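You operate a simulated robot arm through the tools that you are given. There is no shell and no other tool.

You are at the controls of a simulated robot arm. One attempt, no reset.

TASK
Clamp the honey-brown block and glue the white tuft into the hole by the slide block.
Fine: a red-collared tuft from the small rack; glue from the blue box; shut its lid again.

It is judged by the outcome, as a careful person would: the job done as asked, and still so three seconds after it is handed in. It fails if anything else is knocked over, pushed out of place, dropped, spilled or broken. Lids that push on must go on centred and level and be pressed home; caps that screw on are set level and turned clockwise until they are tight.

THE ROBOT
A 6-joint arm with a two-finger parallel gripper, fixed in place. Base frame: the origin is on the floor under the middle of its stand, x ahead of it, y to its left, z up; the work surface is at about z = 780. Units: mm, rad, N and s.
It reaches about 1066 mm from its shoulder. Its first joint turns from -2.897 to 2.897 rad. Payload 3.91 kg.
The TCP is the grasp point between the finger pads, 30 mm short of the fingertips. In the tool frame z runs along the fingers and y along their closing line. Largest opening 110 mm; finger width 20, thickness 10; the body of the gripper, 48 by 112 mm, starts 55 mm behind the TCP.
Orientation is told as [roll, pitch, yaw] about the base's x, y, z axes, in that order, counted from this pose: with the fingers straight down and closing along the base's y, the tool's x points along the base's -x, its y along +y and its z along -z.

THE INTERFACE
- The arm moves only by the tool step_arm. Its argument "increments" is a list of rows, each a list of 7 numbers: the shift along the base's x, y, z in units of 30 mm (1.0 is 30 mm), then the turn, a rotation vector about the base's x, y, z in units of 8 degrees (1.0 is 8 degrees), then the opening in per cent of the stroke, from 0 (shut) to 100 (fully open). In form: [[tx, ty, tz, ax, ay, az, gripper], ...]. A call has 1 to 20 rows; each row shifts and turns the commanded pose from where the row before left it. A call with a number of a shift or a turn outside -1 to 1 is refused whole. Each row takes 0.2 s and may step no farther than 50 mm and 0.15 rad from the row before; otherwise, or with a gripper value out of range, the whole call is refused. A pose out of reach is approached as far as the arm can. The call stops where the force on the tool passes 60 N (or 10 N more than at its start, if that is more) or the arm is blocked; 0.2 s more then pass. Each finger travels about 153 mm/s and halts on what it meets, pressing with about 27 N; the grip force reading is that of the motor and also rises with nothing between the fingers. The clock runs only during rows and for 0.2 s after the last one: add rows that do not move to give the fingers time. It gives the time, the measured TCP pose, the force on the tool (base axes), the opening and the grip force at its end, in the units of the frame above (readings bear some noise), with the torque about the TCP (base axes, N m) and any sound that the robot's microphone picked up.
- Cameras (640 x 400 px; columns grow to the right, rows downward): "scene" is fixed at [407, 507.9, 1352.1]; the picture's right is [-0.81, -0.59, 0.00], its down [-0.29, 0.40, -0.87] and it looks along [0.51, -0.70, -0.50] (base axes); focal length 335 px, centre (320, 200). "wrist" rides on the gripper at [73, 17, -103] in the tool frame; the picture's right is [-0.23, 0.97, 0.00], its down [-0.76, -0.18, -0.62] and it looks along [-0.61, -0.14, 0.78] (tool axes); focal length 222 px, centre (320, 200). There is no depth. A picture from a camera that has moved, and an enlarged one, comes with that camera's place and axes in the base frame and with its lens. The place of the scene camera against the robot may be out by one fixed shift of up to 12 mm in any direction.
- capture(camera): a new picture of that camera. It takes no simulated time.
- enlarge(camera, box): a new picture of the part [left, top, right, bottom] of that camera's present view, enlarged. It takes no simulated time.
- sign_off(): hands the job in; it is judged then, once.

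Nothing tells you positions but the pictures and the camera data. Unless the task says otherwise, let go and move clear before handing in.

The tools are called after "Call:" as name(argument=value, ...) on one line, values as JSON. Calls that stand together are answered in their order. step_arm: Moves the arm, as the interface text tells. Its arguments: {"type":"object","properties":{"increments":{"type":"array","items":{"type":"array","items":{"type":"number"}}}},"required":["increments"]} The other tools are called the same way: capture (camera) takes a picture; enlarge (camera, box) takes an enlarged picture of a part of a camera's view; sign_off () hands the job in.

At the start:

```text
time: 0.0
eef_pos: [559.1, 71.3, 1157.5]
tool_rot: [0.0, 0.0, 0.001]
wrist_force: [-0.8, 0.3, -1.0]
ft_torque: [-0.01, -0.01, 0.04]
gripper_width: 110.2
grasp_force: 0.1
```

scene: 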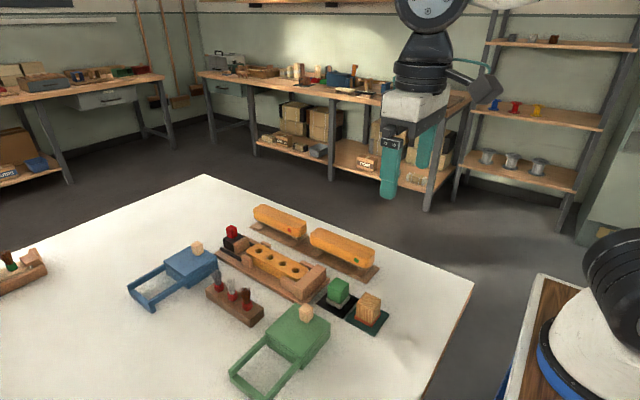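
wrist: 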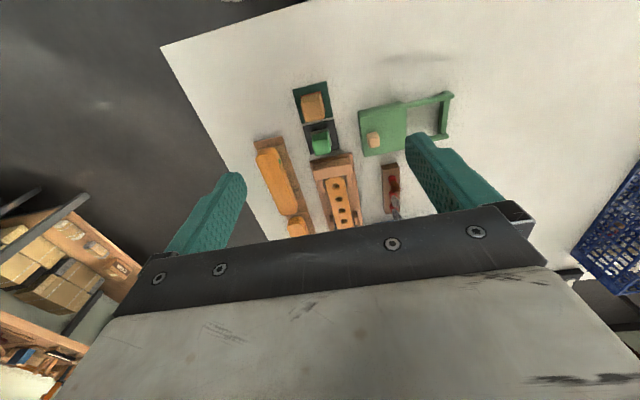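

I see a white table with a wooden fixture, a yellow block with holes, two other yellow blocks, a blue and a green sliding box, and a small rack of tufts. I'll look closer at each part first.

Call:
enlarge(camera="scene", box=[200, 190, 400, 315])

Call:
enlarge(camera="scene", box=[110, 220, 350, 400])

Call:
enlarge(camera="wrist", box=[230, 70, 470, 240])

Call:
enlarge(camera="scene", box=[0, 230, 120, 310])

```text
3.20 times, centred on (300, 252) of scene
camera zoom: at [407.0, 507.9, 1352.1], right [-0.81, -0.59, 0.0], down [-0.29, 0.4, -0.87], along [0.51, -0.7, -0.5], focal length 1071 px, centre (384, 32)
```

zoom: 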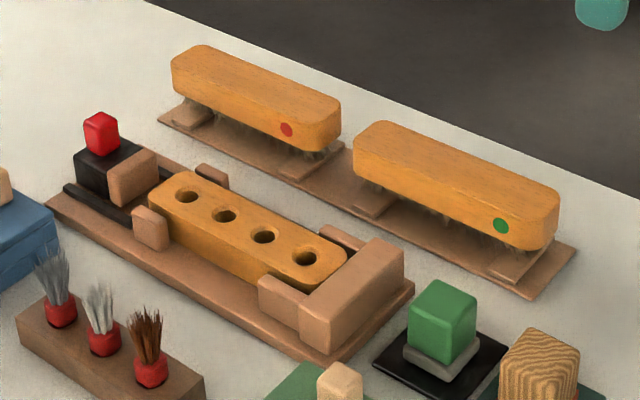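

```text
2.22 times, centred on (230, 310) of scene
camera zoom: at [407.0, 507.9, 1352.1], right [-0.81, -0.59, 0.0], down [-0.29, 0.4, -0.87], along [0.51, -0.7, -0.5], focal length 744 px, centre (520, -44)
```

zoom: 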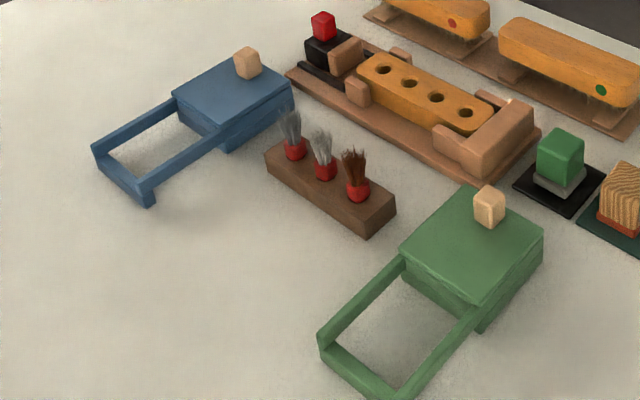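

```text
2.35 times, centred on (350, 155) of wrist
camera zoom: at [486.8, 87.4, 1261.4], right [0.23, 0.97, 0.0], down [0.76, -0.18, 0.62], along [0.61, -0.14, -0.78], focal length 523 px, centre (249, 306)
```

zoom: 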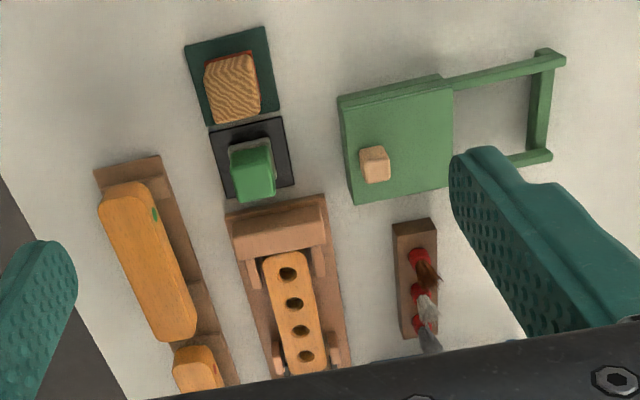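

```text
5.00 times, centred on (60, 270) of scene
camera zoom: at [407.0, 507.9, 1352.1], right [-0.81, -0.59, 0.0], down [-0.29, 0.4, -0.87], along [0.51, -0.7, -0.5], focal length 1673 px, centre (1620, -150)
```

zoom: 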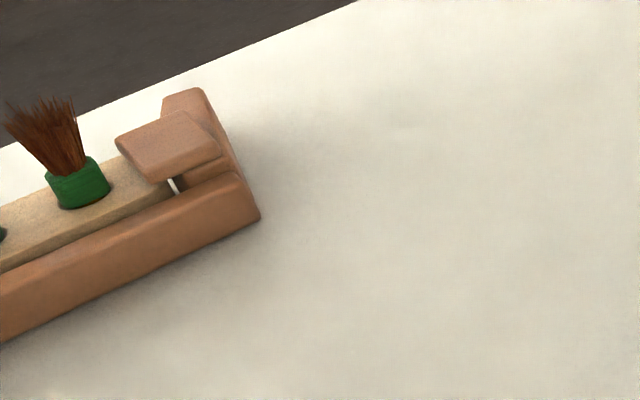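

The fixture holds a four-hole honey-coloured block between a fixed stop and a slide block with a red knob. The blue and green boxes have lids that slide along rails. I'll move the wrist camera closer to measure them.

Call:
step_arm(increments=[[1, 0, 0, 0, 0, 0, 100], [1, 0, 0, 0, 0, 0, 100], [1, 0, -0.3, 0, 0, 0, 100], [1, 0, -0.3, 0, 0, 0, 100], [1, 0, -0.3, 0, 0, 0, 100], [0.5, 0, 0, 0, 0, 0, 100]])

Call:
capture(camera="wrist")

Call:
enlarge(camera="wrist", box=[220, 80, 420, 205])

```text
time: 1.4
eef_pos: [724.0, 70.3, 1129.3]
tool_rot: [0.0, -0.001, 0.0]
wrist_force: [-0.6, 0.1, 0.9]
ft_torque: [-0.02, -0.01, 0.01]
gripper_width: 110.1
grasp_force: 0.1
```

```text
taken
camera wrist: at [651.9, 86.7, 1232.9], right [0.23, 0.97, 0.0], down [0.76, -0.18, 0.62], along [0.61, -0.14, -0.78], focal length 222 px, centre (320, 200)
```

wrist: 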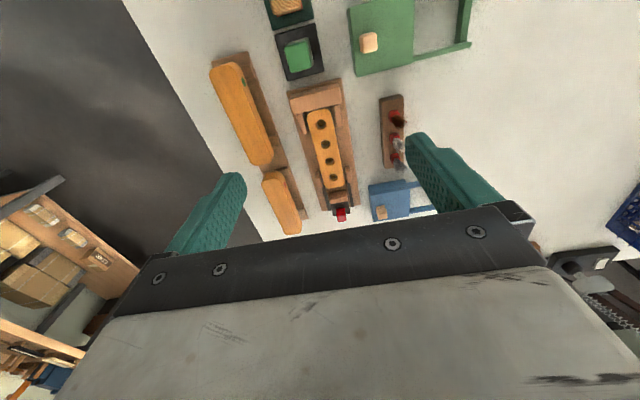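

```text
3.20 times, centred on (320, 142) of wrist
camera zoom: at [651.9, 86.7, 1232.9], right [0.23, 0.97, 0.0], down [0.76, -0.18, 0.62], along [0.61, -0.14, -0.78], focal length 711 px, centre (320, 384)
```

zoom: 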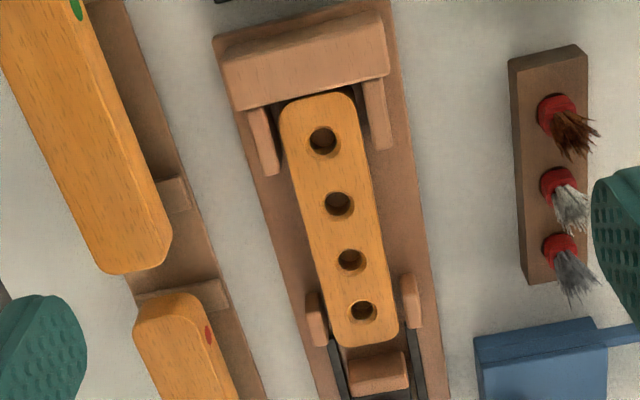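

Call:
enlarge(camera="scene", box=[210, 215, 290, 265])

Call:
enlarge(camera="wrist", box=[310, 160, 390, 230])

Call:
enlarge(camera="scene", box=[190, 260, 280, 330])

Call:
enlarge(camera="scene", box=[120, 230, 230, 315])

Call:
enlarge(camera="scene", box=[310, 270, 400, 340])

```text
8.00 times, centred on (250, 240) of scene
camera zoom: at [407.0, 507.9, 1352.1], right [-0.81, -0.59, 0.0], down [-0.29, 0.4, -0.87], along [0.51, -0.7, -0.5], focal length 2678 px, centre (880, -120)
```

zoom: 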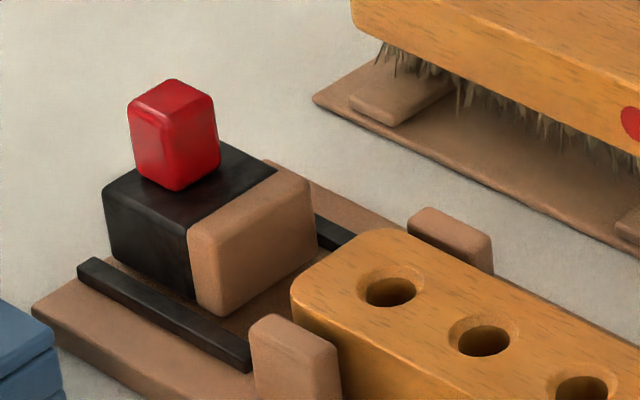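

```text
5.71 times, centred on (350, 195) of wrist
camera zoom: at [651.9, 86.7, 1232.9], right [0.23, 0.97, 0.0], down [0.76, -0.18, 0.62], along [0.61, -0.14, -0.78], focal length 1269 px, centre (149, 229)
```

zoom: 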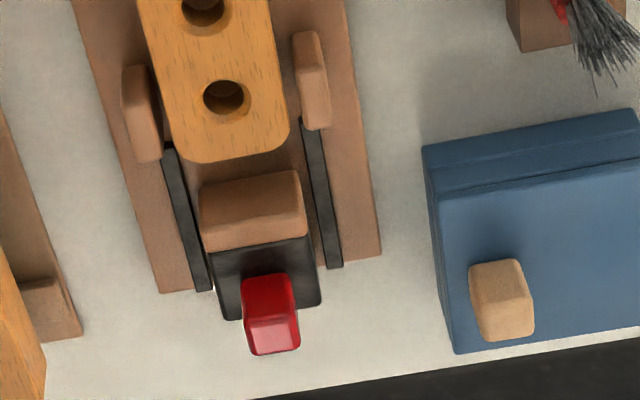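

```text
5.71 times, centred on (235, 295) of scene
camera zoom: at [407.0, 507.9, 1352.1], right [-0.81, -0.59, 0.0], down [-0.29, 0.4, -0.87], along [0.51, -0.7, -0.5], focal length 1912 px, centre (806, -343)
```

zoom: 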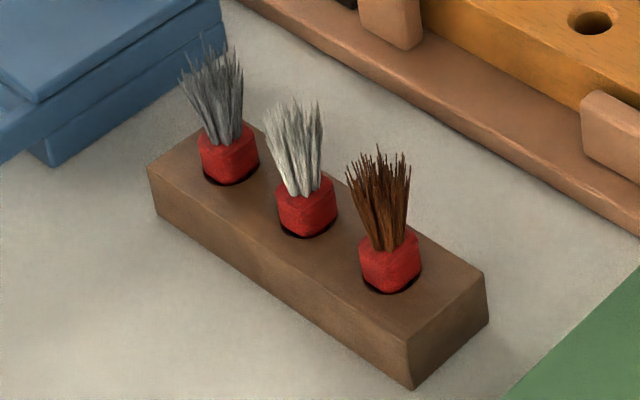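

```text
4.71 times, centred on (175, 272) of scene
camera zoom: at [407.0, 507.9, 1352.1], right [-0.81, -0.59, 0.0], down [-0.29, 0.4, -0.87], along [0.51, -0.7, -0.5], focal length 1575 px, centre (1002, -141)
```

zoom: 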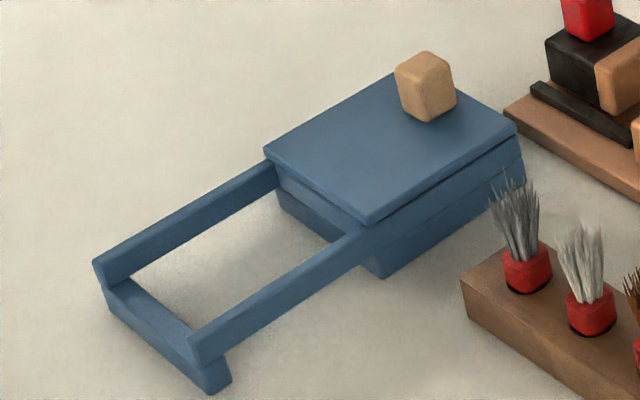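

```text
5.71 times, centred on (355, 305) of scene
camera zoom: at [407.0, 507.9, 1352.1], right [-0.81, -0.59, 0.0], down [-0.29, 0.4, -0.87], along [0.51, -0.7, -0.5], focal length 1912 px, centre (120, -400)
```

zoom: 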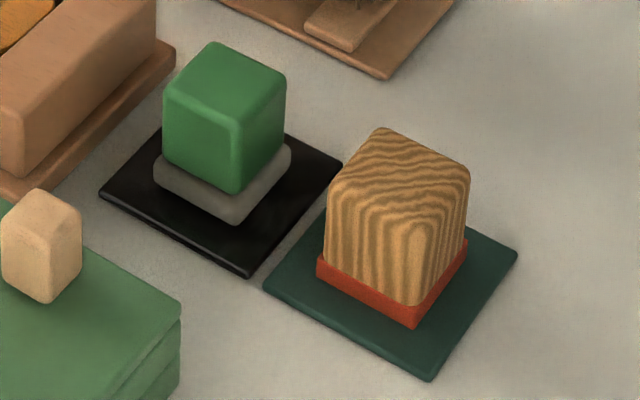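

Call:
step_arm(increments=[[1, 0.2, -0.8, 0, 0, 0, 100], [1, 0.2, -0.8, 0, 0, 0, 100], [1, 0.2, -0.8, 0, 0, 0, 100], [1, 0.2, -0.8, 0, 0, 0, 100], [0.9, 0.2, -0.8, 0, 0, 0, 100]])

Call:
capture(camera="wrist")

Call:
enlarge(camera="wrist", box=[220, 60, 440, 210])

```text
time: 2.6
eef_pos: [870.7, 100.7, 1011.4]
tool_rot: [0.0, -0.006, -0.001]
wrist_force: [-0.1, 0.0, 0.1]
ft_torque: [-0.01, -0.01, -0.03]
gripper_width: 110.1
grasp_force: 0.1
```

```text
taken
camera wrist: at [798.7, 117.5, 1114.9], right [0.23, 0.97, 0.0], down [0.76, -0.18, 0.63], along [0.61, -0.14, -0.78], focal length 222 px, centre (320, 200)
```

wrist: 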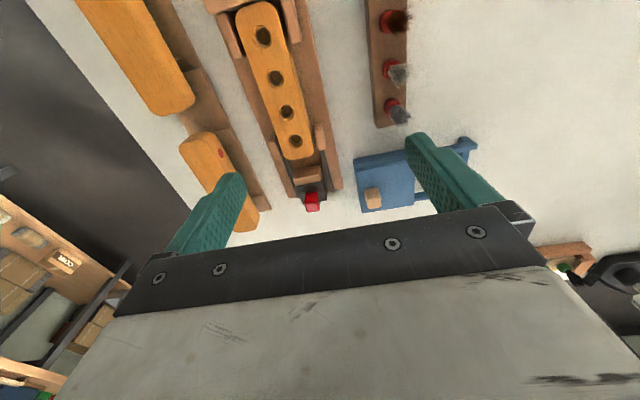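

```text
2.67 times, centred on (330, 135) of wrist
camera zoom: at [798.7, 117.5, 1114.9], right [0.23, 0.97, 0.0], down [0.76, -0.18, 0.63], along [0.61, -0.14, -0.78], focal length 592 px, centre (293, 373)
```

zoom: 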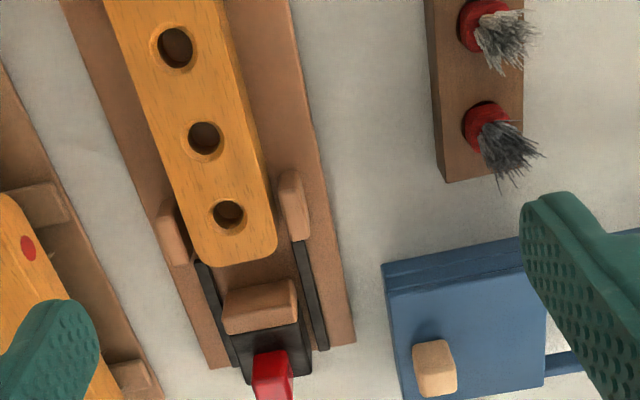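

Call:
enlarge(camera="wrist", box=[280, 140, 400, 215])

Call:
enlarge(camera="wrist", box=[360, 0, 480, 75])

```text
5.33 times, centred on (340, 178) of wrist
camera zoom: at [798.7, 117.5, 1114.9], right [0.23, 0.97, 0.0], down [0.76, -0.18, 0.63], along [0.61, -0.14, -0.78], focal length 1185 px, centre (213, 320)
```

zoom: 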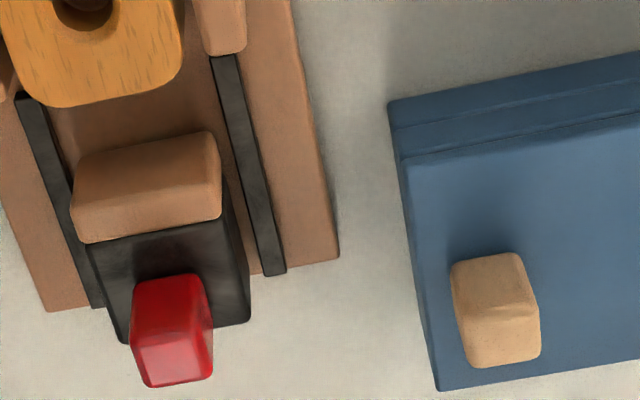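

```text
5.33 times, centred on (420, 38) of wrist
camera zoom: at [798.7, 117.5, 1114.9], right [0.23, 0.97, 0.0], down [0.76, -0.18, 0.63], along [0.61, -0.14, -0.78], focal length 1185 px, centre (-213, 1067)
```

zoom: 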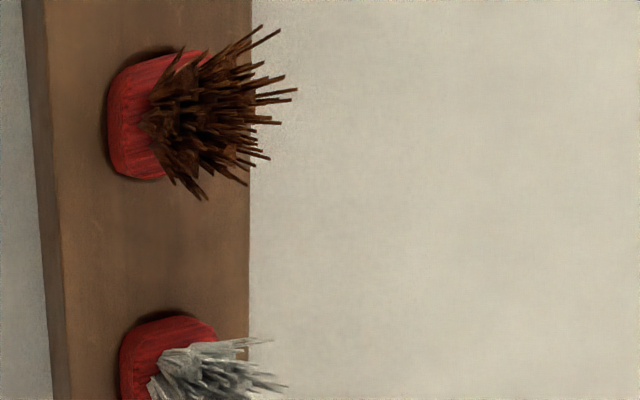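

Call:
step_arm(increments=[[0.8, -0.3, -0.5, 0, 0, 0, 100], [0.8, -0.3, -0.5, 0, 0, 0, 100], [0.8, -0.3, -0.5, 0, 0, 0, 100], [0.8, -0.3, -0.5, 0, 0, 0, 100], [0.8, -0.3, -0.5, 0, 0, 0, 100], [0, 0, 0, 0, 0, 0, 100]])

Call:
capture(camera="wrist")

Call:
enlarge(camera="wrist", box=[240, 90, 400, 200])

Call:
capture(camera="scene")

```text
time: 4.0
eef_pos: [990.2, 56.9, 934.3]
tool_rot: [-0.001, -0.001, 0.0]
wrist_force: [-0.3, -0.3, -0.1]
ft_torque: [-0.02, 0.01, 0.02]
gripper_width: 110.0
grasp_force: 0.0
```

```text
taken
camera wrist: at [918.0, 72.5, 1038.2], right [0.23, 0.97, 0.0], down [0.76, -0.18, 0.62], along [0.61, -0.14, -0.78], focal length 222 px, centre (320, 200)
```

wrist: 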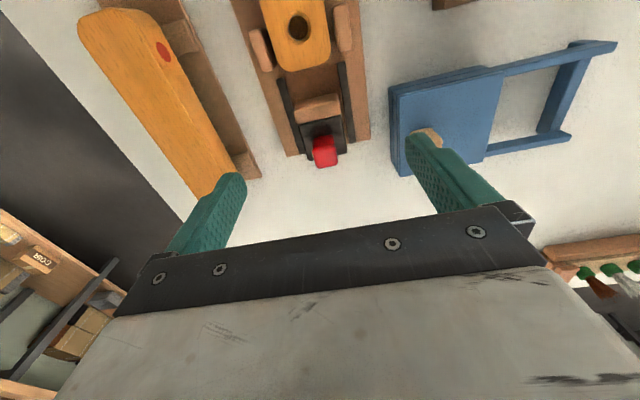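

```text
3.64 times, centred on (320, 145) of wrist
camera zoom: at [918.0, 72.5, 1038.2], right [0.23, 0.97, 0.0], down [0.76, -0.18, 0.62], along [0.61, -0.14, -0.78], focal length 808 px, centre (320, 400)
```

zoom: 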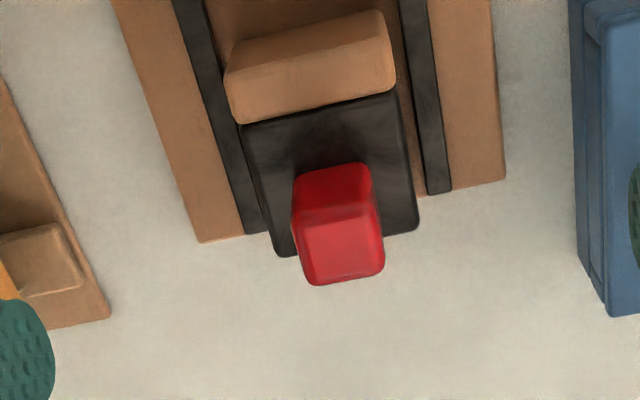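

```text
taken
```

scene: 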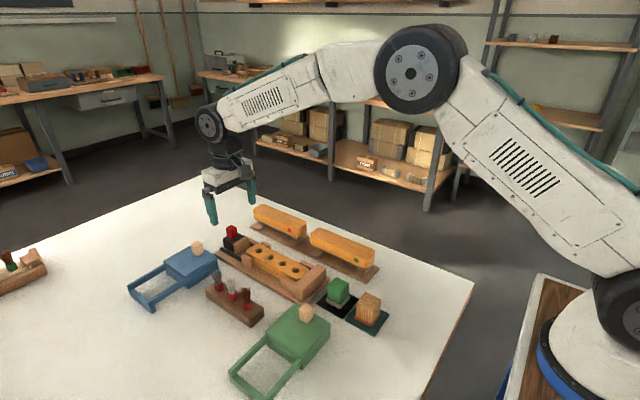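

The arm reaches the red knob, whose top I place at about (1011, 56.5, 859). I'll lower the half-open fingers around it and check before gripping.

Call:
step_arm(increments=[[0.35, 0, 0, 0, 0, 0, 55], [0.35, 0, -0.5, 0, 0, 0, 55], [0, 0, -0.7, 0, 0, 0, 55], [0, 0, -0.6, 0, 0, 0, 55], [0, 0, 0, 0, 0, 0, 55]])

Call:
capture(camera="wrist")

Call:
enlarge(camera="scene", box=[180, 180, 300, 280])

```text
time: 5.2
eef_pos: [1011.7, 55.3, 880.5]
tool_rot: [0.002, -0.002, 0.0]
wrist_force: [0.5, -0.2, 0.0]
ft_torque: [0.01, -0.01, 0.02]
gripper_width: 60.4
grasp_force: 0.0
```

```text
taken
camera wrist: at [940.3, 71.7, 985.6], right [0.23, 0.97, 0.0], down [0.76, -0.18, 0.62], along [0.61, -0.14, -0.78], focal length 222 px, centre (320, 200)
```

wrist: 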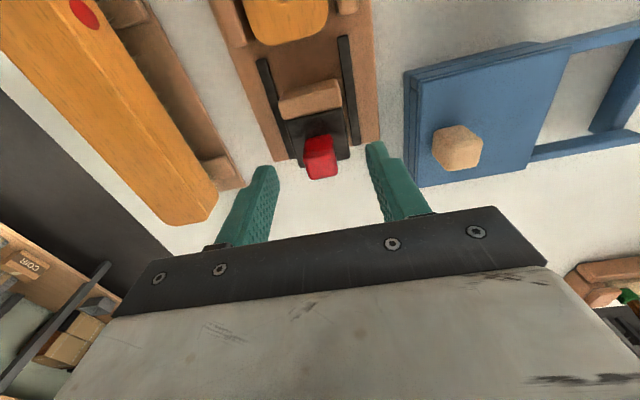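

```text
4.00 times, centred on (240, 230) of scene
camera zoom: at [407.0, 507.9, 1352.1], right [-0.81, -0.59, 0.0], down [-0.29, 0.4, -0.87], along [0.51, -0.7, -0.5], focal length 1339 px, centre (640, 80)
```

zoom: 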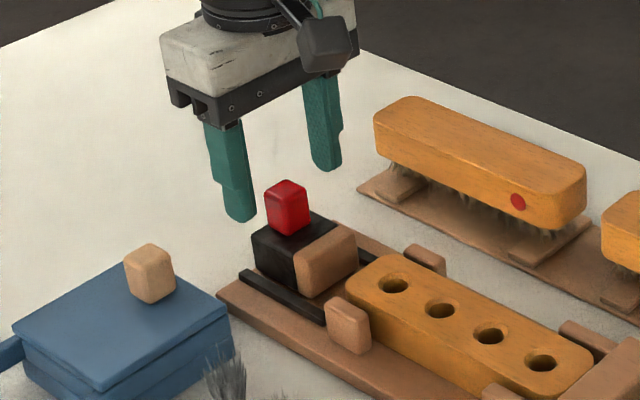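

Call:
step_arm(increments=[[-0.05, 0.03, -0.4, 0, 0, 0, 55], [0, 0, 0, 0, 0, 0, 30], [0, 0, 0, 0, 0, 0, 10], [0, 0, 0, 0, 0, 0, 0], [0, 0, 0, 0, 0, 0, 0]])

Call:
capture(camera="wrist")

Call:
enlarge(camera="scene", box=[180, 180, 300, 280])

```text
time: 6.4
eef_pos: [1010.8, 56.1, 869.2]
tool_rot: [0.001, -0.003, -0.001]
wrist_force: [-0.4, -9.5, -1.7]
ft_torque: [-0.26, -0.3, -0.03]
gripper_width: 21.8
grasp_force: 45.9
```

```text
taken
camera wrist: at [938.9, 72.0, 973.6], right [0.23, 0.97, 0.0], down [0.76, -0.18, 0.62], along [0.61, -0.14, -0.78], focal length 222 px, centre (320, 200)
```

wrist: 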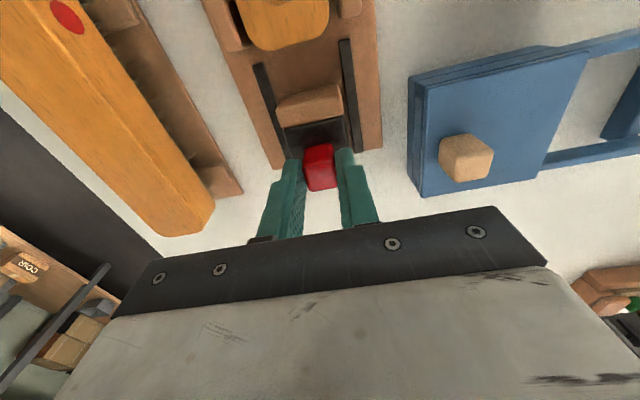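

```text
4.00 times, centred on (240, 230) of scene
camera zoom: at [407.0, 507.9, 1352.1], right [-0.81, -0.59, 0.0], down [-0.29, 0.4, -0.87], along [0.51, -0.7, -0.5], focal length 1339 px, centre (640, 80)
```

zoom: 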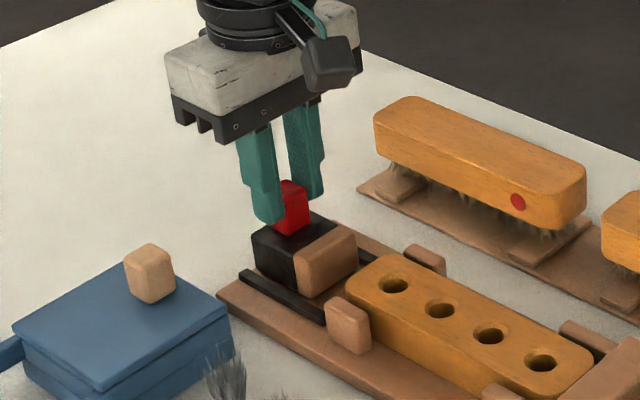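

Call:
step_arm(increments=[[-0.1, -0.03, 0, 0, 0, 0, 0], [-0.15, 0, 0, 0, 0, 0, 0], [-0.15, 0, 0, 0, 0, 0, 0], [0, 0, 0, 0, 0, 0, 0]])

Call:
enlarge(camera="scene", box=[180, 180, 300, 280])

Call:
enlarge(camera="wrist", box=[200, 0, 400, 200])

```text
time: 7.4
eef_pos: [998.5, 55.8, 870.4]
tool_rot: [-0.001, -0.002, 0.0]
wrist_force: [0.3, -11.6, -5.7]
ft_torque: [-0.3, -0.89, -0.05]
gripper_width: 21.7
grasp_force: 45.3
```

```text
4.00 times, centred on (240, 230) of scene
camera zoom: at [407.0, 507.9, 1352.1], right [-0.81, -0.59, 0.0], down [-0.29, 0.4, -0.87], along [0.51, -0.7, -0.5], focal length 1339 px, centre (640, 80)
```

zoom: 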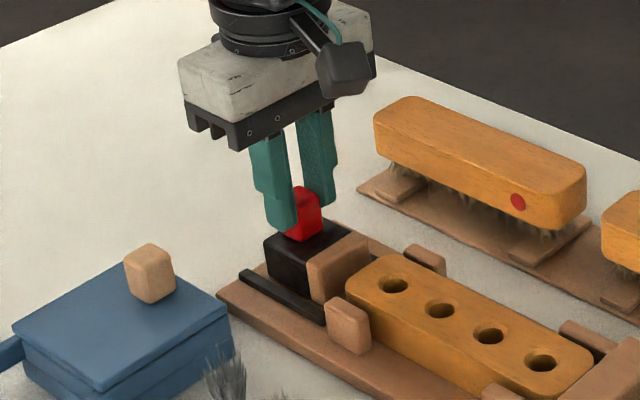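

```text
2.00 times, centred on (300, 100) of wrist
camera zoom: at [926.7, 71.9, 973.6], right [0.23, 0.97, 0.0], down [0.76, -0.18, 0.62], along [0.61, -0.14, -0.78], focal length 444 px, centre (360, 400)
```

zoom: 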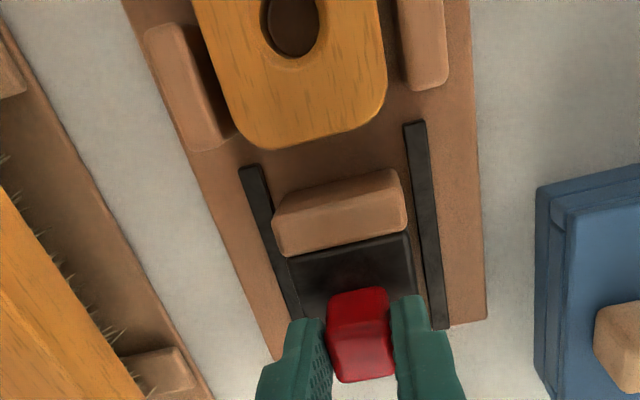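

Call:
step_arm(increments=[[-0.1, 0.05, 0, 0, 0, 0, 0], [-0.1, 0, 0, 0, 0, 0, 0], [0, 0, 0, 0, 0, 0, 0]])

Call:
step_arm(increments=[[-0.1, 0, 0, 0, 0, 0, 0], [-0.1, 0, 0, 0, 0, 0, 0], [0, 0, 0, 0, 0, 0, 0]])

Call:
enlarge(camera="scene", box=[200, 190, 340, 310])

Call:
enlarge(camera="wrist", box=[200, 0, 400, 200])

```text
time: 8.2
eef_pos: [992.2, 55.7, 869.7]
tool_rot: [0.001, 0.0, 0.0]
wrist_force: [1.9, -20.5, -5.0]
ft_torque: [-0.47, -0.86, 0.03]
gripper_width: 21.7
grasp_force: 45.3
```

```text
time: 9.0
eef_pos: [986.2, 55.7, 869.2]
tool_rot: [0.0, -0.001, 0.0]
wrist_force: [0.4, -23.3, -2.4]
ft_torque: [-0.54, 0.06, -0.03]
gripper_width: 21.8
grasp_force: 45.0
```

```text
3.33 times, centred on (270, 250) of scene
camera zoom: at [407.0, 507.9, 1352.1], right [-0.81, -0.59, 0.0], down [-0.29, 0.4, -0.87], along [0.51, -0.7, -0.5], focal length 1116 px, centre (487, 33)
```

zoom: 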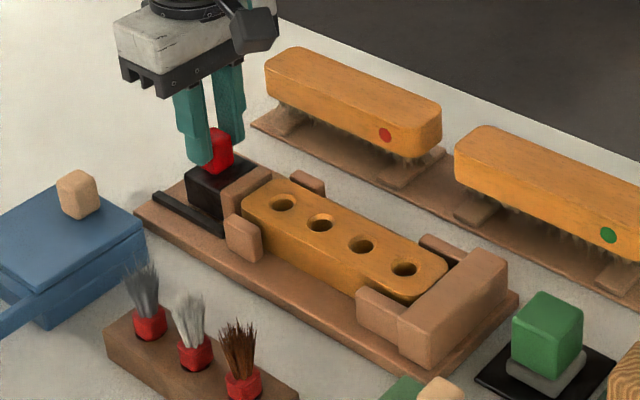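

```text
2.00 times, centred on (300, 100) of wrist
camera zoom: at [913.5, 72.0, 973.6], right [0.23, 0.97, 0.0], down [0.76, -0.18, 0.62], along [0.61, -0.14, -0.78], focal length 444 px, centre (360, 400)
```

zoom: 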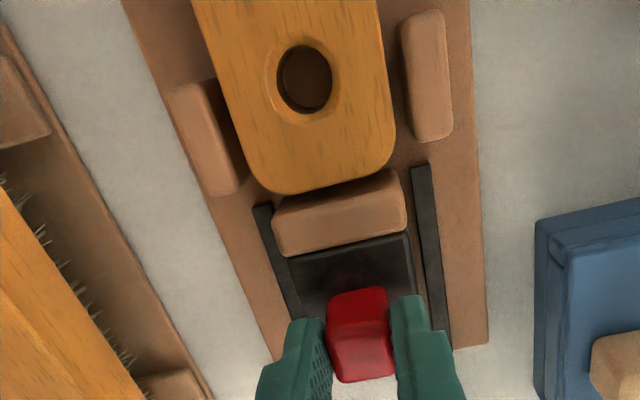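

Call:
step_arm(increments=[[-0.05, -0.11, 0, 0, 0, 0, 0], [-0.05, 0, 0, 0, 0, 0, 0], [0, 0, 0, 0, 0, 0, 0]])

Call:
step_arm(increments=[[-0.1, 0, 0, 0, 0, 0, 0], [-0.1, 0, 0, 0, 0, 0, 0], [0, 0, 0, 0, 0, 0, 0]])

Call:
enlarge(camera="scene", box=[200, 190, 340, 310])

Call:
enlarge(camera="wrist", box=[200, 0, 400, 200])

```text
time: 9.8
eef_pos: [981.9, 56.1, 869.8]
tool_rot: [0.002, -0.002, 0.001]
wrist_force: [-6.1, 4.9, -2.1]
ft_torque: [0.08, -1.04, 0.06]
gripper_width: 21.9
grasp_force: 45.3
```

```text
time: 10.6
eef_pos: [978.3, 55.1, 870.4]
tool_rot: [0.002, -0.004, -0.001]
wrist_force: [28.0, 24.0, 1.2]
ft_torque: [0.45, -0.86, -0.1]
gripper_width: 22.0
grasp_force: 44.7
```

```text
3.33 times, centred on (270, 250) of scene
camera zoom: at [407.0, 507.9, 1352.1], right [-0.81, -0.59, 0.0], down [-0.29, 0.4, -0.87], along [0.51, -0.7, -0.5], focal length 1116 px, centre (487, 33)
```

zoom: 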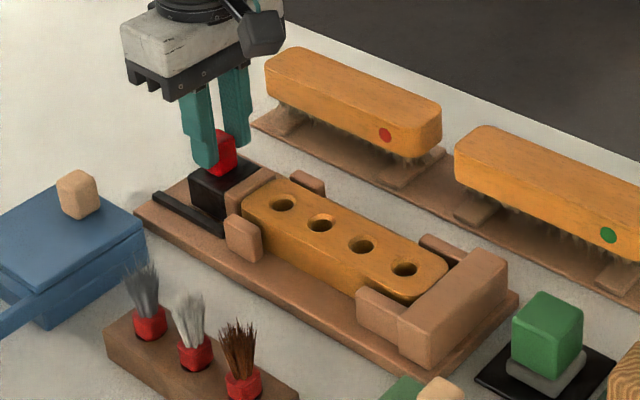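

```text
2.00 times, centred on (300, 100) of wrist
camera zoom: at [906.2, 71.7, 973.5], right [0.23, 0.97, 0.0], down [0.76, -0.18, 0.63], along [0.61, -0.14, -0.78], focal length 444 px, centre (360, 400)
```

zoom: 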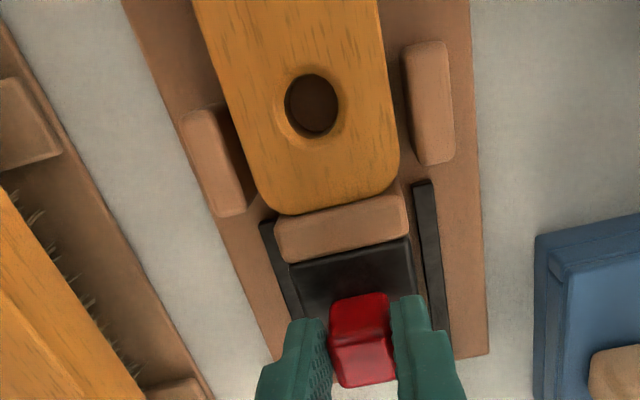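

Call:
step_arm(increments=[[-0.05, 0.05, 0, 0, 0, 0, 0], [-0.05, 0, 0, 0, 0, 0, 0], [0, 0, 0, 0, 0, 0, 0]])

Call:
enlarge(camera="scene", box=[220, 220, 340, 310])

```text
time: 11.4
eef_pos: [974.5, 54.6, 869.7]
tool_rot: [-0.001, -0.004, 0.0]
wrist_force: [27.9, 13.9, 2.5]
ft_torque: [0.3, -0.68, 0.05]
gripper_width: 21.7
grasp_force: 45.0
```

```text
4.44 times, centred on (280, 265) of scene
camera zoom: at [407.0, 507.9, 1352.1], right [-0.81, -0.59, 0.0], down [-0.29, 0.4, -0.87], along [0.51, -0.7, -0.5], focal length 1488 px, centre (498, -89)
```

zoom: 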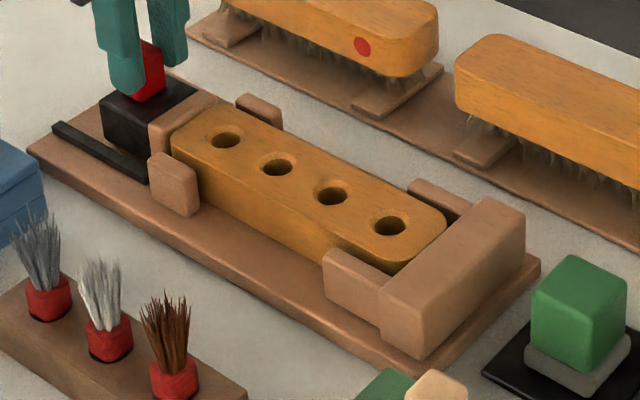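

Call:
step_arm(increments=[[-0.05, 0.05, 0, 0, 0, 0, 0], [-0.05, 0, 0, 0, 0, 0, 0], [0, 0, 0, 0, 0, 0, 0]])

Call:
enlarge(camera="scene", box=[220, 220, 340, 310])

Call:
enlarge(camera="wrist", box=[200, 0, 400, 200])

```text
time: 12.2
eef_pos: [971.0, 55.6, 869.4]
tool_rot: [0.0, -0.003, -0.001]
wrist_force: [27.6, -1.9, 0.3]
ft_torque: [-0.04, -0.82, 0.02]
gripper_width: 21.6
grasp_force: 45.4
```

```text
4.44 times, centred on (280, 265) of scene
camera zoom: at [407.0, 507.9, 1352.1], right [-0.81, -0.59, 0.0], down [-0.29, 0.4, -0.87], along [0.51, -0.7, -0.5], focal length 1488 px, centre (498, -89)
```

zoom: 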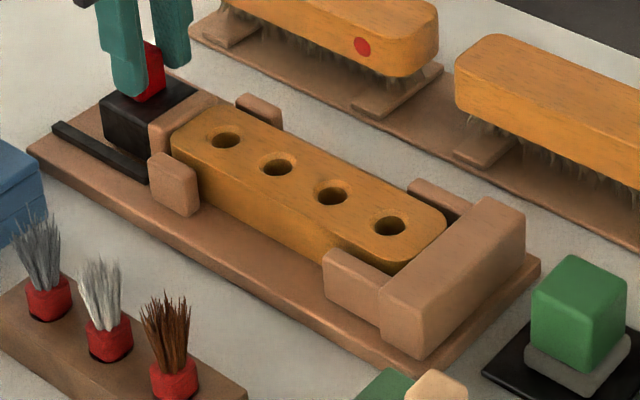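

```text
2.00 times, centred on (300, 100) of wrist
camera zoom: at [900.4, 72.1, 973.0], right [0.23, 0.97, 0.0], down [0.76, -0.18, 0.62], along [0.61, -0.14, -0.78], focal length 444 px, centre (360, 400)
```

zoom: 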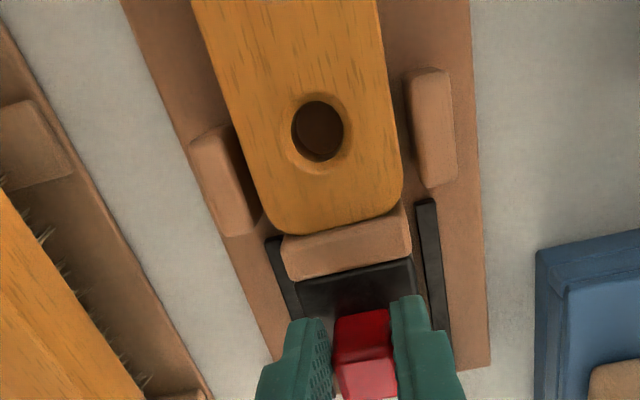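

Call:
step_arm(increments=[[0, 0, 0, 0, 0, 0, 30], [0, 0, 0, 0, 0, 0, 40], [0, 0, 0.5, 0, 0, 0, 40], [0, 0, 0.7, 0, 0, 0, 40], [0, 0, 0, 0, 0, 0, 40]])

Call:
enlarge(camera="scene", box=[210, 210, 290, 270])

Call:
enlarge(camera="wrist", box=[240, 40, 400, 200])

```text
time: 13.4
eef_pos: [970.3, 57.1, 904.9]
tool_rot: [0.0, -0.001, 0.0]
wrist_force: [1.3, -0.5, -0.2]
ft_torque: [0.03, -0.03, 0.0]
gripper_width: 44.1
grasp_force: 0.1
```

```text
6.67 times, centred on (250, 240) of scene
camera zoom: at [407.0, 507.9, 1352.1], right [-0.81, -0.59, 0.0], down [-0.29, 0.4, -0.87], along [0.51, -0.7, -0.5], focal length 2231 px, centre (787, -67)
```

zoom: 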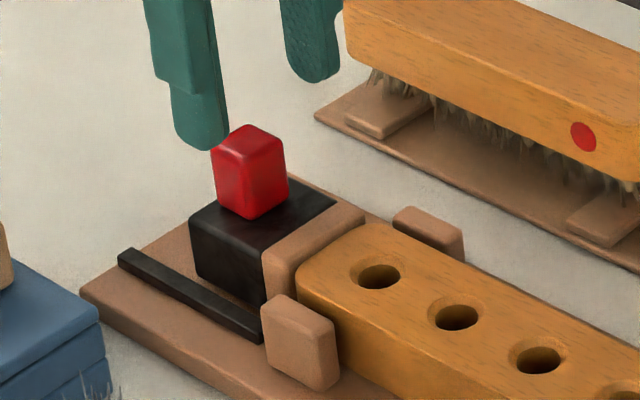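

```text
2.50 times, centred on (320, 120) of wrist
camera zoom: at [898.9, 73.0, 1008.6], right [0.23, 0.97, 0.0], down [0.76, -0.18, 0.62], along [0.61, -0.14, -0.78], focal length 555 px, centre (320, 400)
```

zoom: 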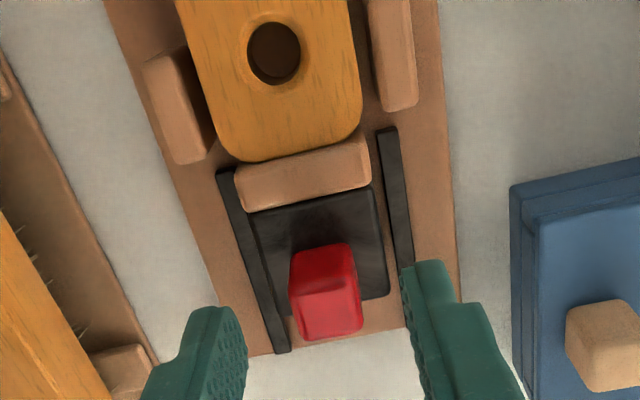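

The jaw has stayed against the block. I'll move across to look at the blue lid knob from above.

Call:
step_arm(increments=[[0, 0.3, 0.8, 0, 0, 0, 55], [0.3, 0.9, 0.2, 0, 0, 0, 55], [0.2, 0.9, 0, 0, 0, 0, 55], [0.2, 0.9, 0, 0, 0, 0, 55], [0, 0, 0, 0, 0, 0, 55]])

Call:
capture(camera="wrist")

Call:
enlarge(camera="wrist", box=[240, 60, 440, 210])

```text
time: 14.6
eef_pos: [991.0, 147.8, 936.4]
tool_rot: [0.0, -0.001, 0.0]
wrist_force: [0.1, -0.8, 0.5]
ft_torque: [0.01, -0.01, 0.01]
gripper_width: 60.3
grasp_force: 0.0
```

```text
taken
camera wrist: at [919.6, 163.6, 1040.5], right [0.23, 0.97, 0.0], down [0.76, -0.18, 0.62], along [0.61, -0.14, -0.78], focal length 222 px, centre (320, 200)
```

wrist: 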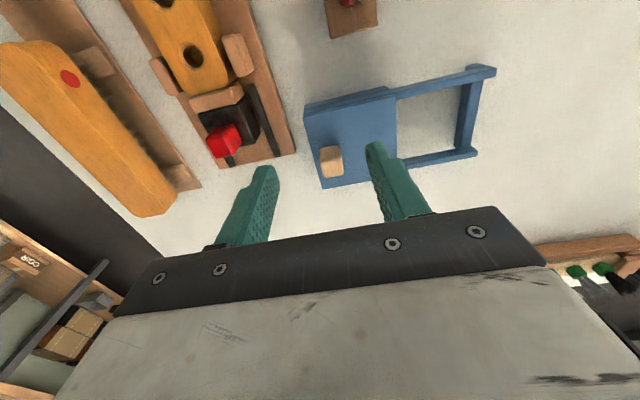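

```text
2.67 times, centred on (340, 135) of wrist
camera zoom: at [919.6, 163.6, 1040.5], right [0.23, 0.97, 0.0], down [0.76, -0.18, 0.62], along [0.61, -0.14, -0.78], focal length 592 px, centre (267, 373)
```

zoom: 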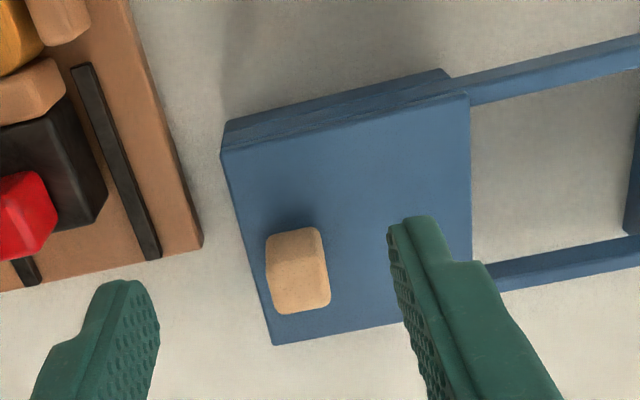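

The blue lid's knob top is at about (1030, 150, 847), and the lid covers roughly x 985–1074, y 131–220, sliding toward +y. I'll lower the fingers onto the knob.

Call:
step_arm(increments=[[0.65, 0.035, -0.6, 0, 0, 0, 55], [0.65, 0.035, -0.8, 0, 0, 0, 55], [0, 0, -0.4, 0, 0, 0, 55], [0, 0, 0, 0, 0, 0, 55]])

Call:
capture(camera="wrist")

Call:
enlarge(camera="scene", box=[120, 200, 260, 310])

```text
time: 15.6
eef_pos: [1032.4, 148.8, 881.0]
tool_rot: [-0.001, 0.0, 0.001]
wrist_force: [0.5, -0.9, -0.5]
ft_torque: [-0.02, 0.02, -0.02]
gripper_width: 60.4
grasp_force: 0.1
```

```text
taken
camera wrist: at [960.1, 166.1, 985.3], right [0.23, 0.97, 0.0], down [0.76, -0.18, 0.62], along [0.61, -0.14, -0.78], focal length 222 px, centre (320, 200)
```

wrist: 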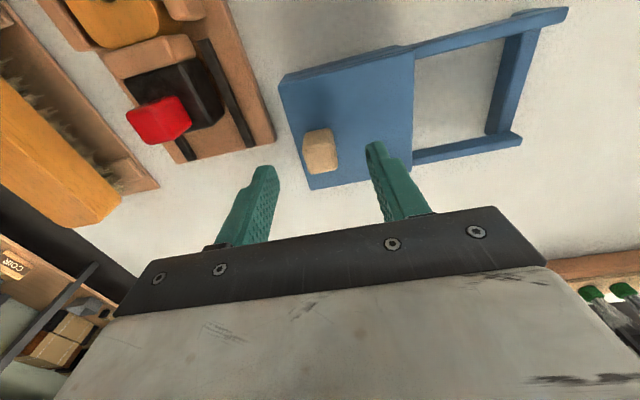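

```text
3.64 times, centred on (190, 255) of scene
camera zoom: at [407.0, 507.9, 1352.1], right [-0.81, -0.59, 0.0], down [-0.29, 0.4, -0.87], along [0.51, -0.7, -0.5], focal length 1217 px, centre (793, 0)
```

zoom: 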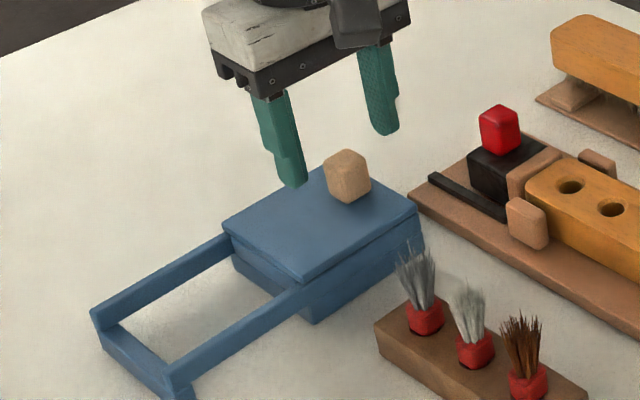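

Call:
step_arm(increments=[[-0.05, 0.05, -0.4, 0, 0, 0, 55], [0, 0, -0.4, 0, 0, 0, 55], [0, 0, 0, 0, 0, 0, 30], [0, 0, 0, 0, 0, 0, 10], [0, 0, 0, 0, 0, 0, 0], [0, 0, 0, 0, 0, 0, 0]])

Call:
capture(camera="wrist")

Call:
enlarge(camera="scene", box=[120, 200, 260, 310])

```text
time: 17.0
eef_pos: [1030.8, 150.2, 857.6]
tool_rot: [0.0, -0.002, 0.0]
wrist_force: [1.5, -0.2, -2.1]
ft_torque: [-0.05, -0.43, -0.03]
gripper_width: 21.2
grasp_force: 45.0
```

```text
taken
camera wrist: at [958.6, 167.1, 961.6], right [0.23, 0.97, 0.0], down [0.76, -0.18, 0.62], along [0.61, -0.14, -0.78], focal length 222 px, centre (320, 200)
```

wrist: 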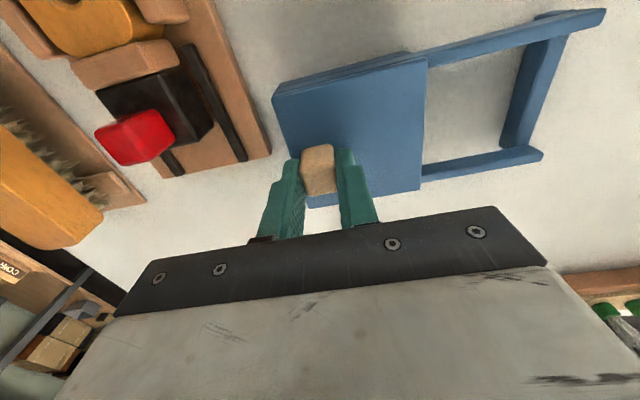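

```text
3.64 times, centred on (190, 255) of scene
camera zoom: at [407.0, 507.9, 1352.1], right [-0.81, -0.59, 0.0], down [-0.29, 0.4, -0.87], along [0.51, -0.7, -0.5], focal length 1217 px, centre (793, 0)
```

zoom: 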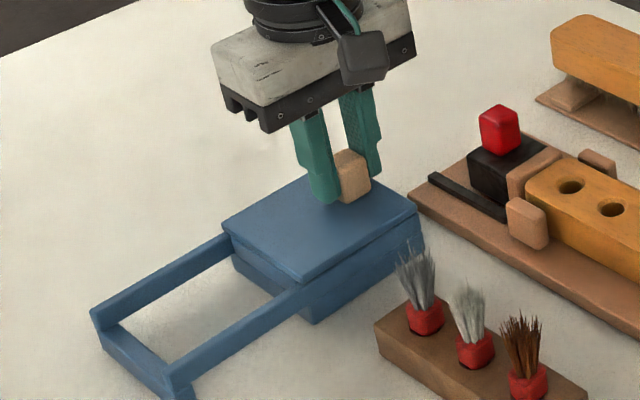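

Call:
step_arm(increments=[[0, 0.2, 0, 0, 0, 0, 0], [0, 0.3, 0, 0, 0, 0, 0], [0, 0.3, 0, 0, 0, 0, 0], [0, 0, 0, 0, 0, 0, 0]])

Call:
enlarge(camera="scene", box=[120, 200, 260, 310])

```text
time: 18.0
eef_pos: [1031.6, 175.0, 857.2]
tool_rot: [-0.001, -0.005, 0.0]
wrist_force: [13.4, 0.0, 3.0]
ft_torque: [-0.06, 0.3, -0.01]
gripper_width: 21.1
grasp_force: 44.4
```

```text
3.64 times, centred on (190, 255) of scene
camera zoom: at [407.0, 507.9, 1352.1], right [-0.81, -0.59, 0.0], down [-0.29, 0.4, -0.87], along [0.51, -0.7, -0.5], focal length 1217 px, centre (793, 0)
```

zoom: 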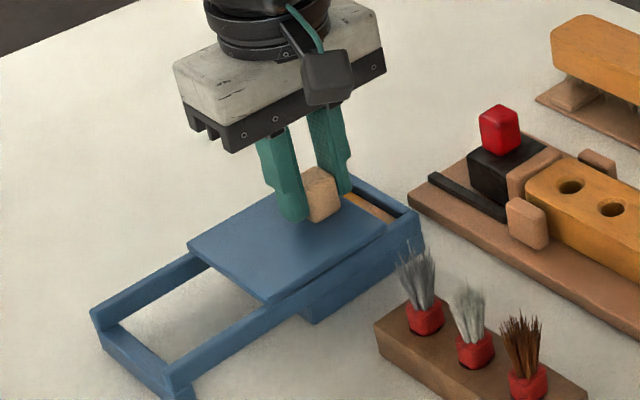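

Call:
step_arm(increments=[[0.04, 0.3, 0, 0, 0, 0, 0], [0.02, 0.4, 0, 0, 0, 0, 0], [0, 0.4, 0, 0, 0, 0, 0], [0, 0.3, 0, 0, 0, 0, 0], [0, 0, 0, 0, 0, 0, 0]])

Call:
enlarge(camera="scene", box=[120, 200, 260, 310])

Call:
capture(camera="wrist")

```text
time: 19.2
eef_pos: [1031.1, 218.7, 857.4]
tool_rot: [0.001, -0.001, 0.002]
wrist_force: [-11.3, -0.2, 10.7]
ft_torque: [-0.03, 0.9, -0.01]
gripper_width: 21.3
grasp_force: 45.1
```

```text
3.64 times, centred on (190, 255) of scene
camera zoom: at [407.0, 507.9, 1352.1], right [-0.81, -0.59, 0.0], down [-0.29, 0.4, -0.87], along [0.51, -0.7, -0.5], focal length 1217 px, centre (793, 0)
```

zoom: 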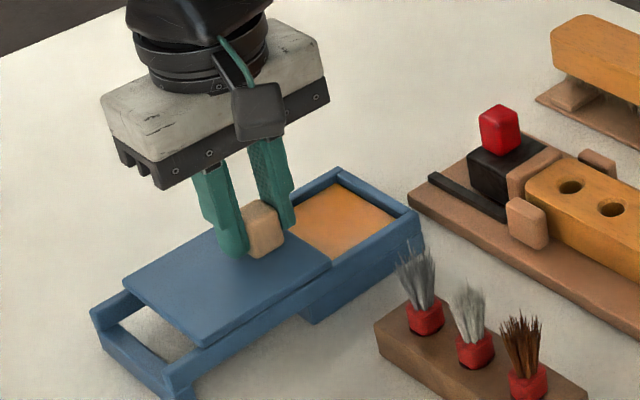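

```text
taken
camera wrist: at [958.7, 234.1, 961.6], right [0.23, 0.97, 0.0], down [0.76, -0.18, 0.62], along [0.61, -0.14, -0.78], focal length 222 px, centre (320, 200)
```

wrist: 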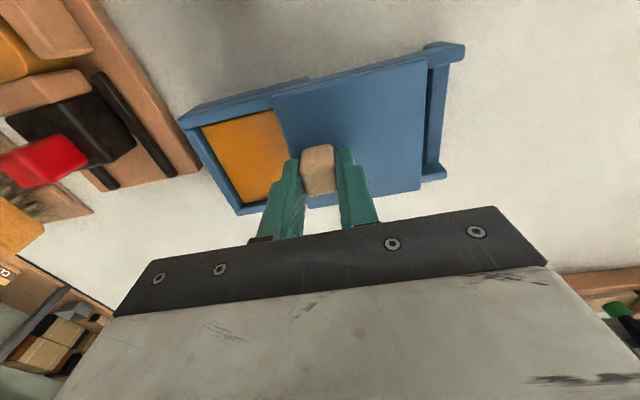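

Call:
step_arm(increments=[[-0.04, 0.2, 0.02, 0, 0, 0, 0], [0, 0.25, 0, 0, 0, 0, 0], [0, 0, 0, 0, 0, 0, 0]])

Call:
enlarge(camera="scene", box=[120, 200, 260, 310])

```text
time: 20.0
eef_pos: [1030.9, 230.5, 857.4]
tool_rot: [0.002, -0.003, 0.0]
wrist_force: [1.8, 0.3, -2.9]
ft_torque: [0.01, -0.34, -0.08]
gripper_width: 21.4
grasp_force: 45.1
```

```text
3.64 times, centred on (190, 255) of scene
camera zoom: at [407.0, 507.9, 1352.1], right [-0.81, -0.59, 0.0], down [-0.29, 0.4, -0.87], along [0.51, -0.7, -0.5], focal length 1217 px, centre (793, 0)
```

zoom: 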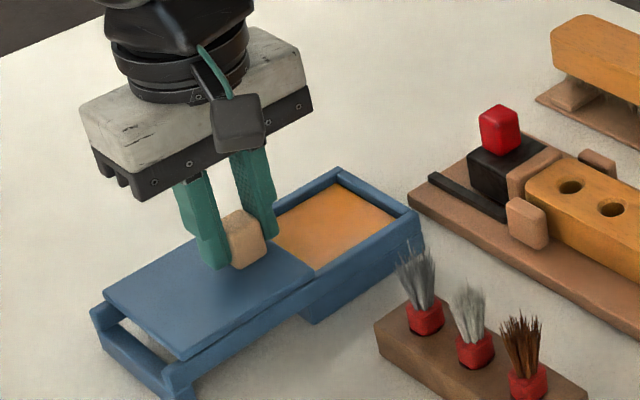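

The blue box is open far enough, with the amber glue exposed. I'll release the knob, rise, and go to the tuft rack.

Call:
step_arm(increments=[[0, 0, 0, 0, 0, 0, 25], [0, 0, 0, 0, 0, 0, 40], [0, 0, 0.5, 0, 0, 0, 40], [0, 0, 1, 0, 0, 0, 40], [0, 0, 1, 0, 0, 0, 40], [0, 0, 0, 0, 0, 0, 40]])

Call:
capture(camera="wrist")

Call:
enlarge(camera="scene", box=[120, 200, 260, 310])

```text
time: 21.4
eef_pos: [1029.9, 229.8, 934.1]
tool_rot: [0.002, -0.002, 0.001]
wrist_force: [0.3, 0.2, -0.2]
ft_torque: [0.04, -0.02, -0.02]
gripper_width: 44.3
grasp_force: 0.0
```

```text
taken
camera wrist: at [957.2, 246.7, 1038.9], right [0.23, 0.97, 0.0], down [0.76, -0.18, 0.62], along [0.61, -0.14, -0.78], focal length 222 px, centre (320, 200)
```

wrist: 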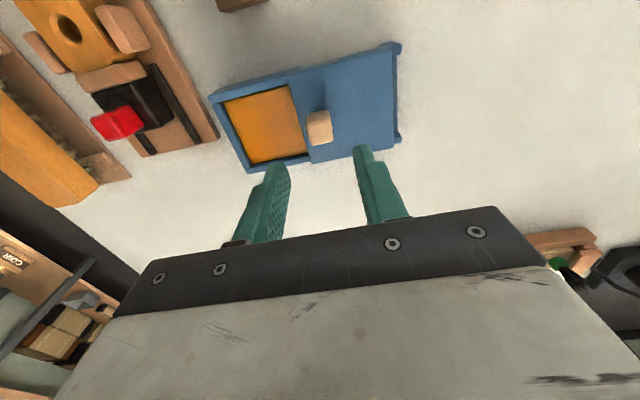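

```text
3.64 times, centred on (190, 255) of scene
camera zoom: at [407.0, 507.9, 1352.1], right [-0.81, -0.59, 0.0], down [-0.29, 0.4, -0.87], along [0.51, -0.7, -0.5], focal length 1217 px, centre (793, 0)
```

zoom: 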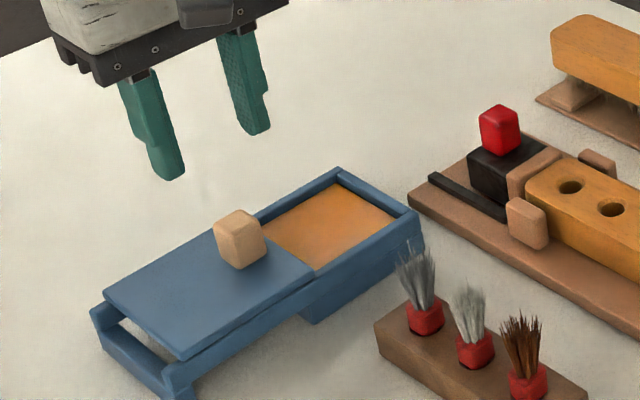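

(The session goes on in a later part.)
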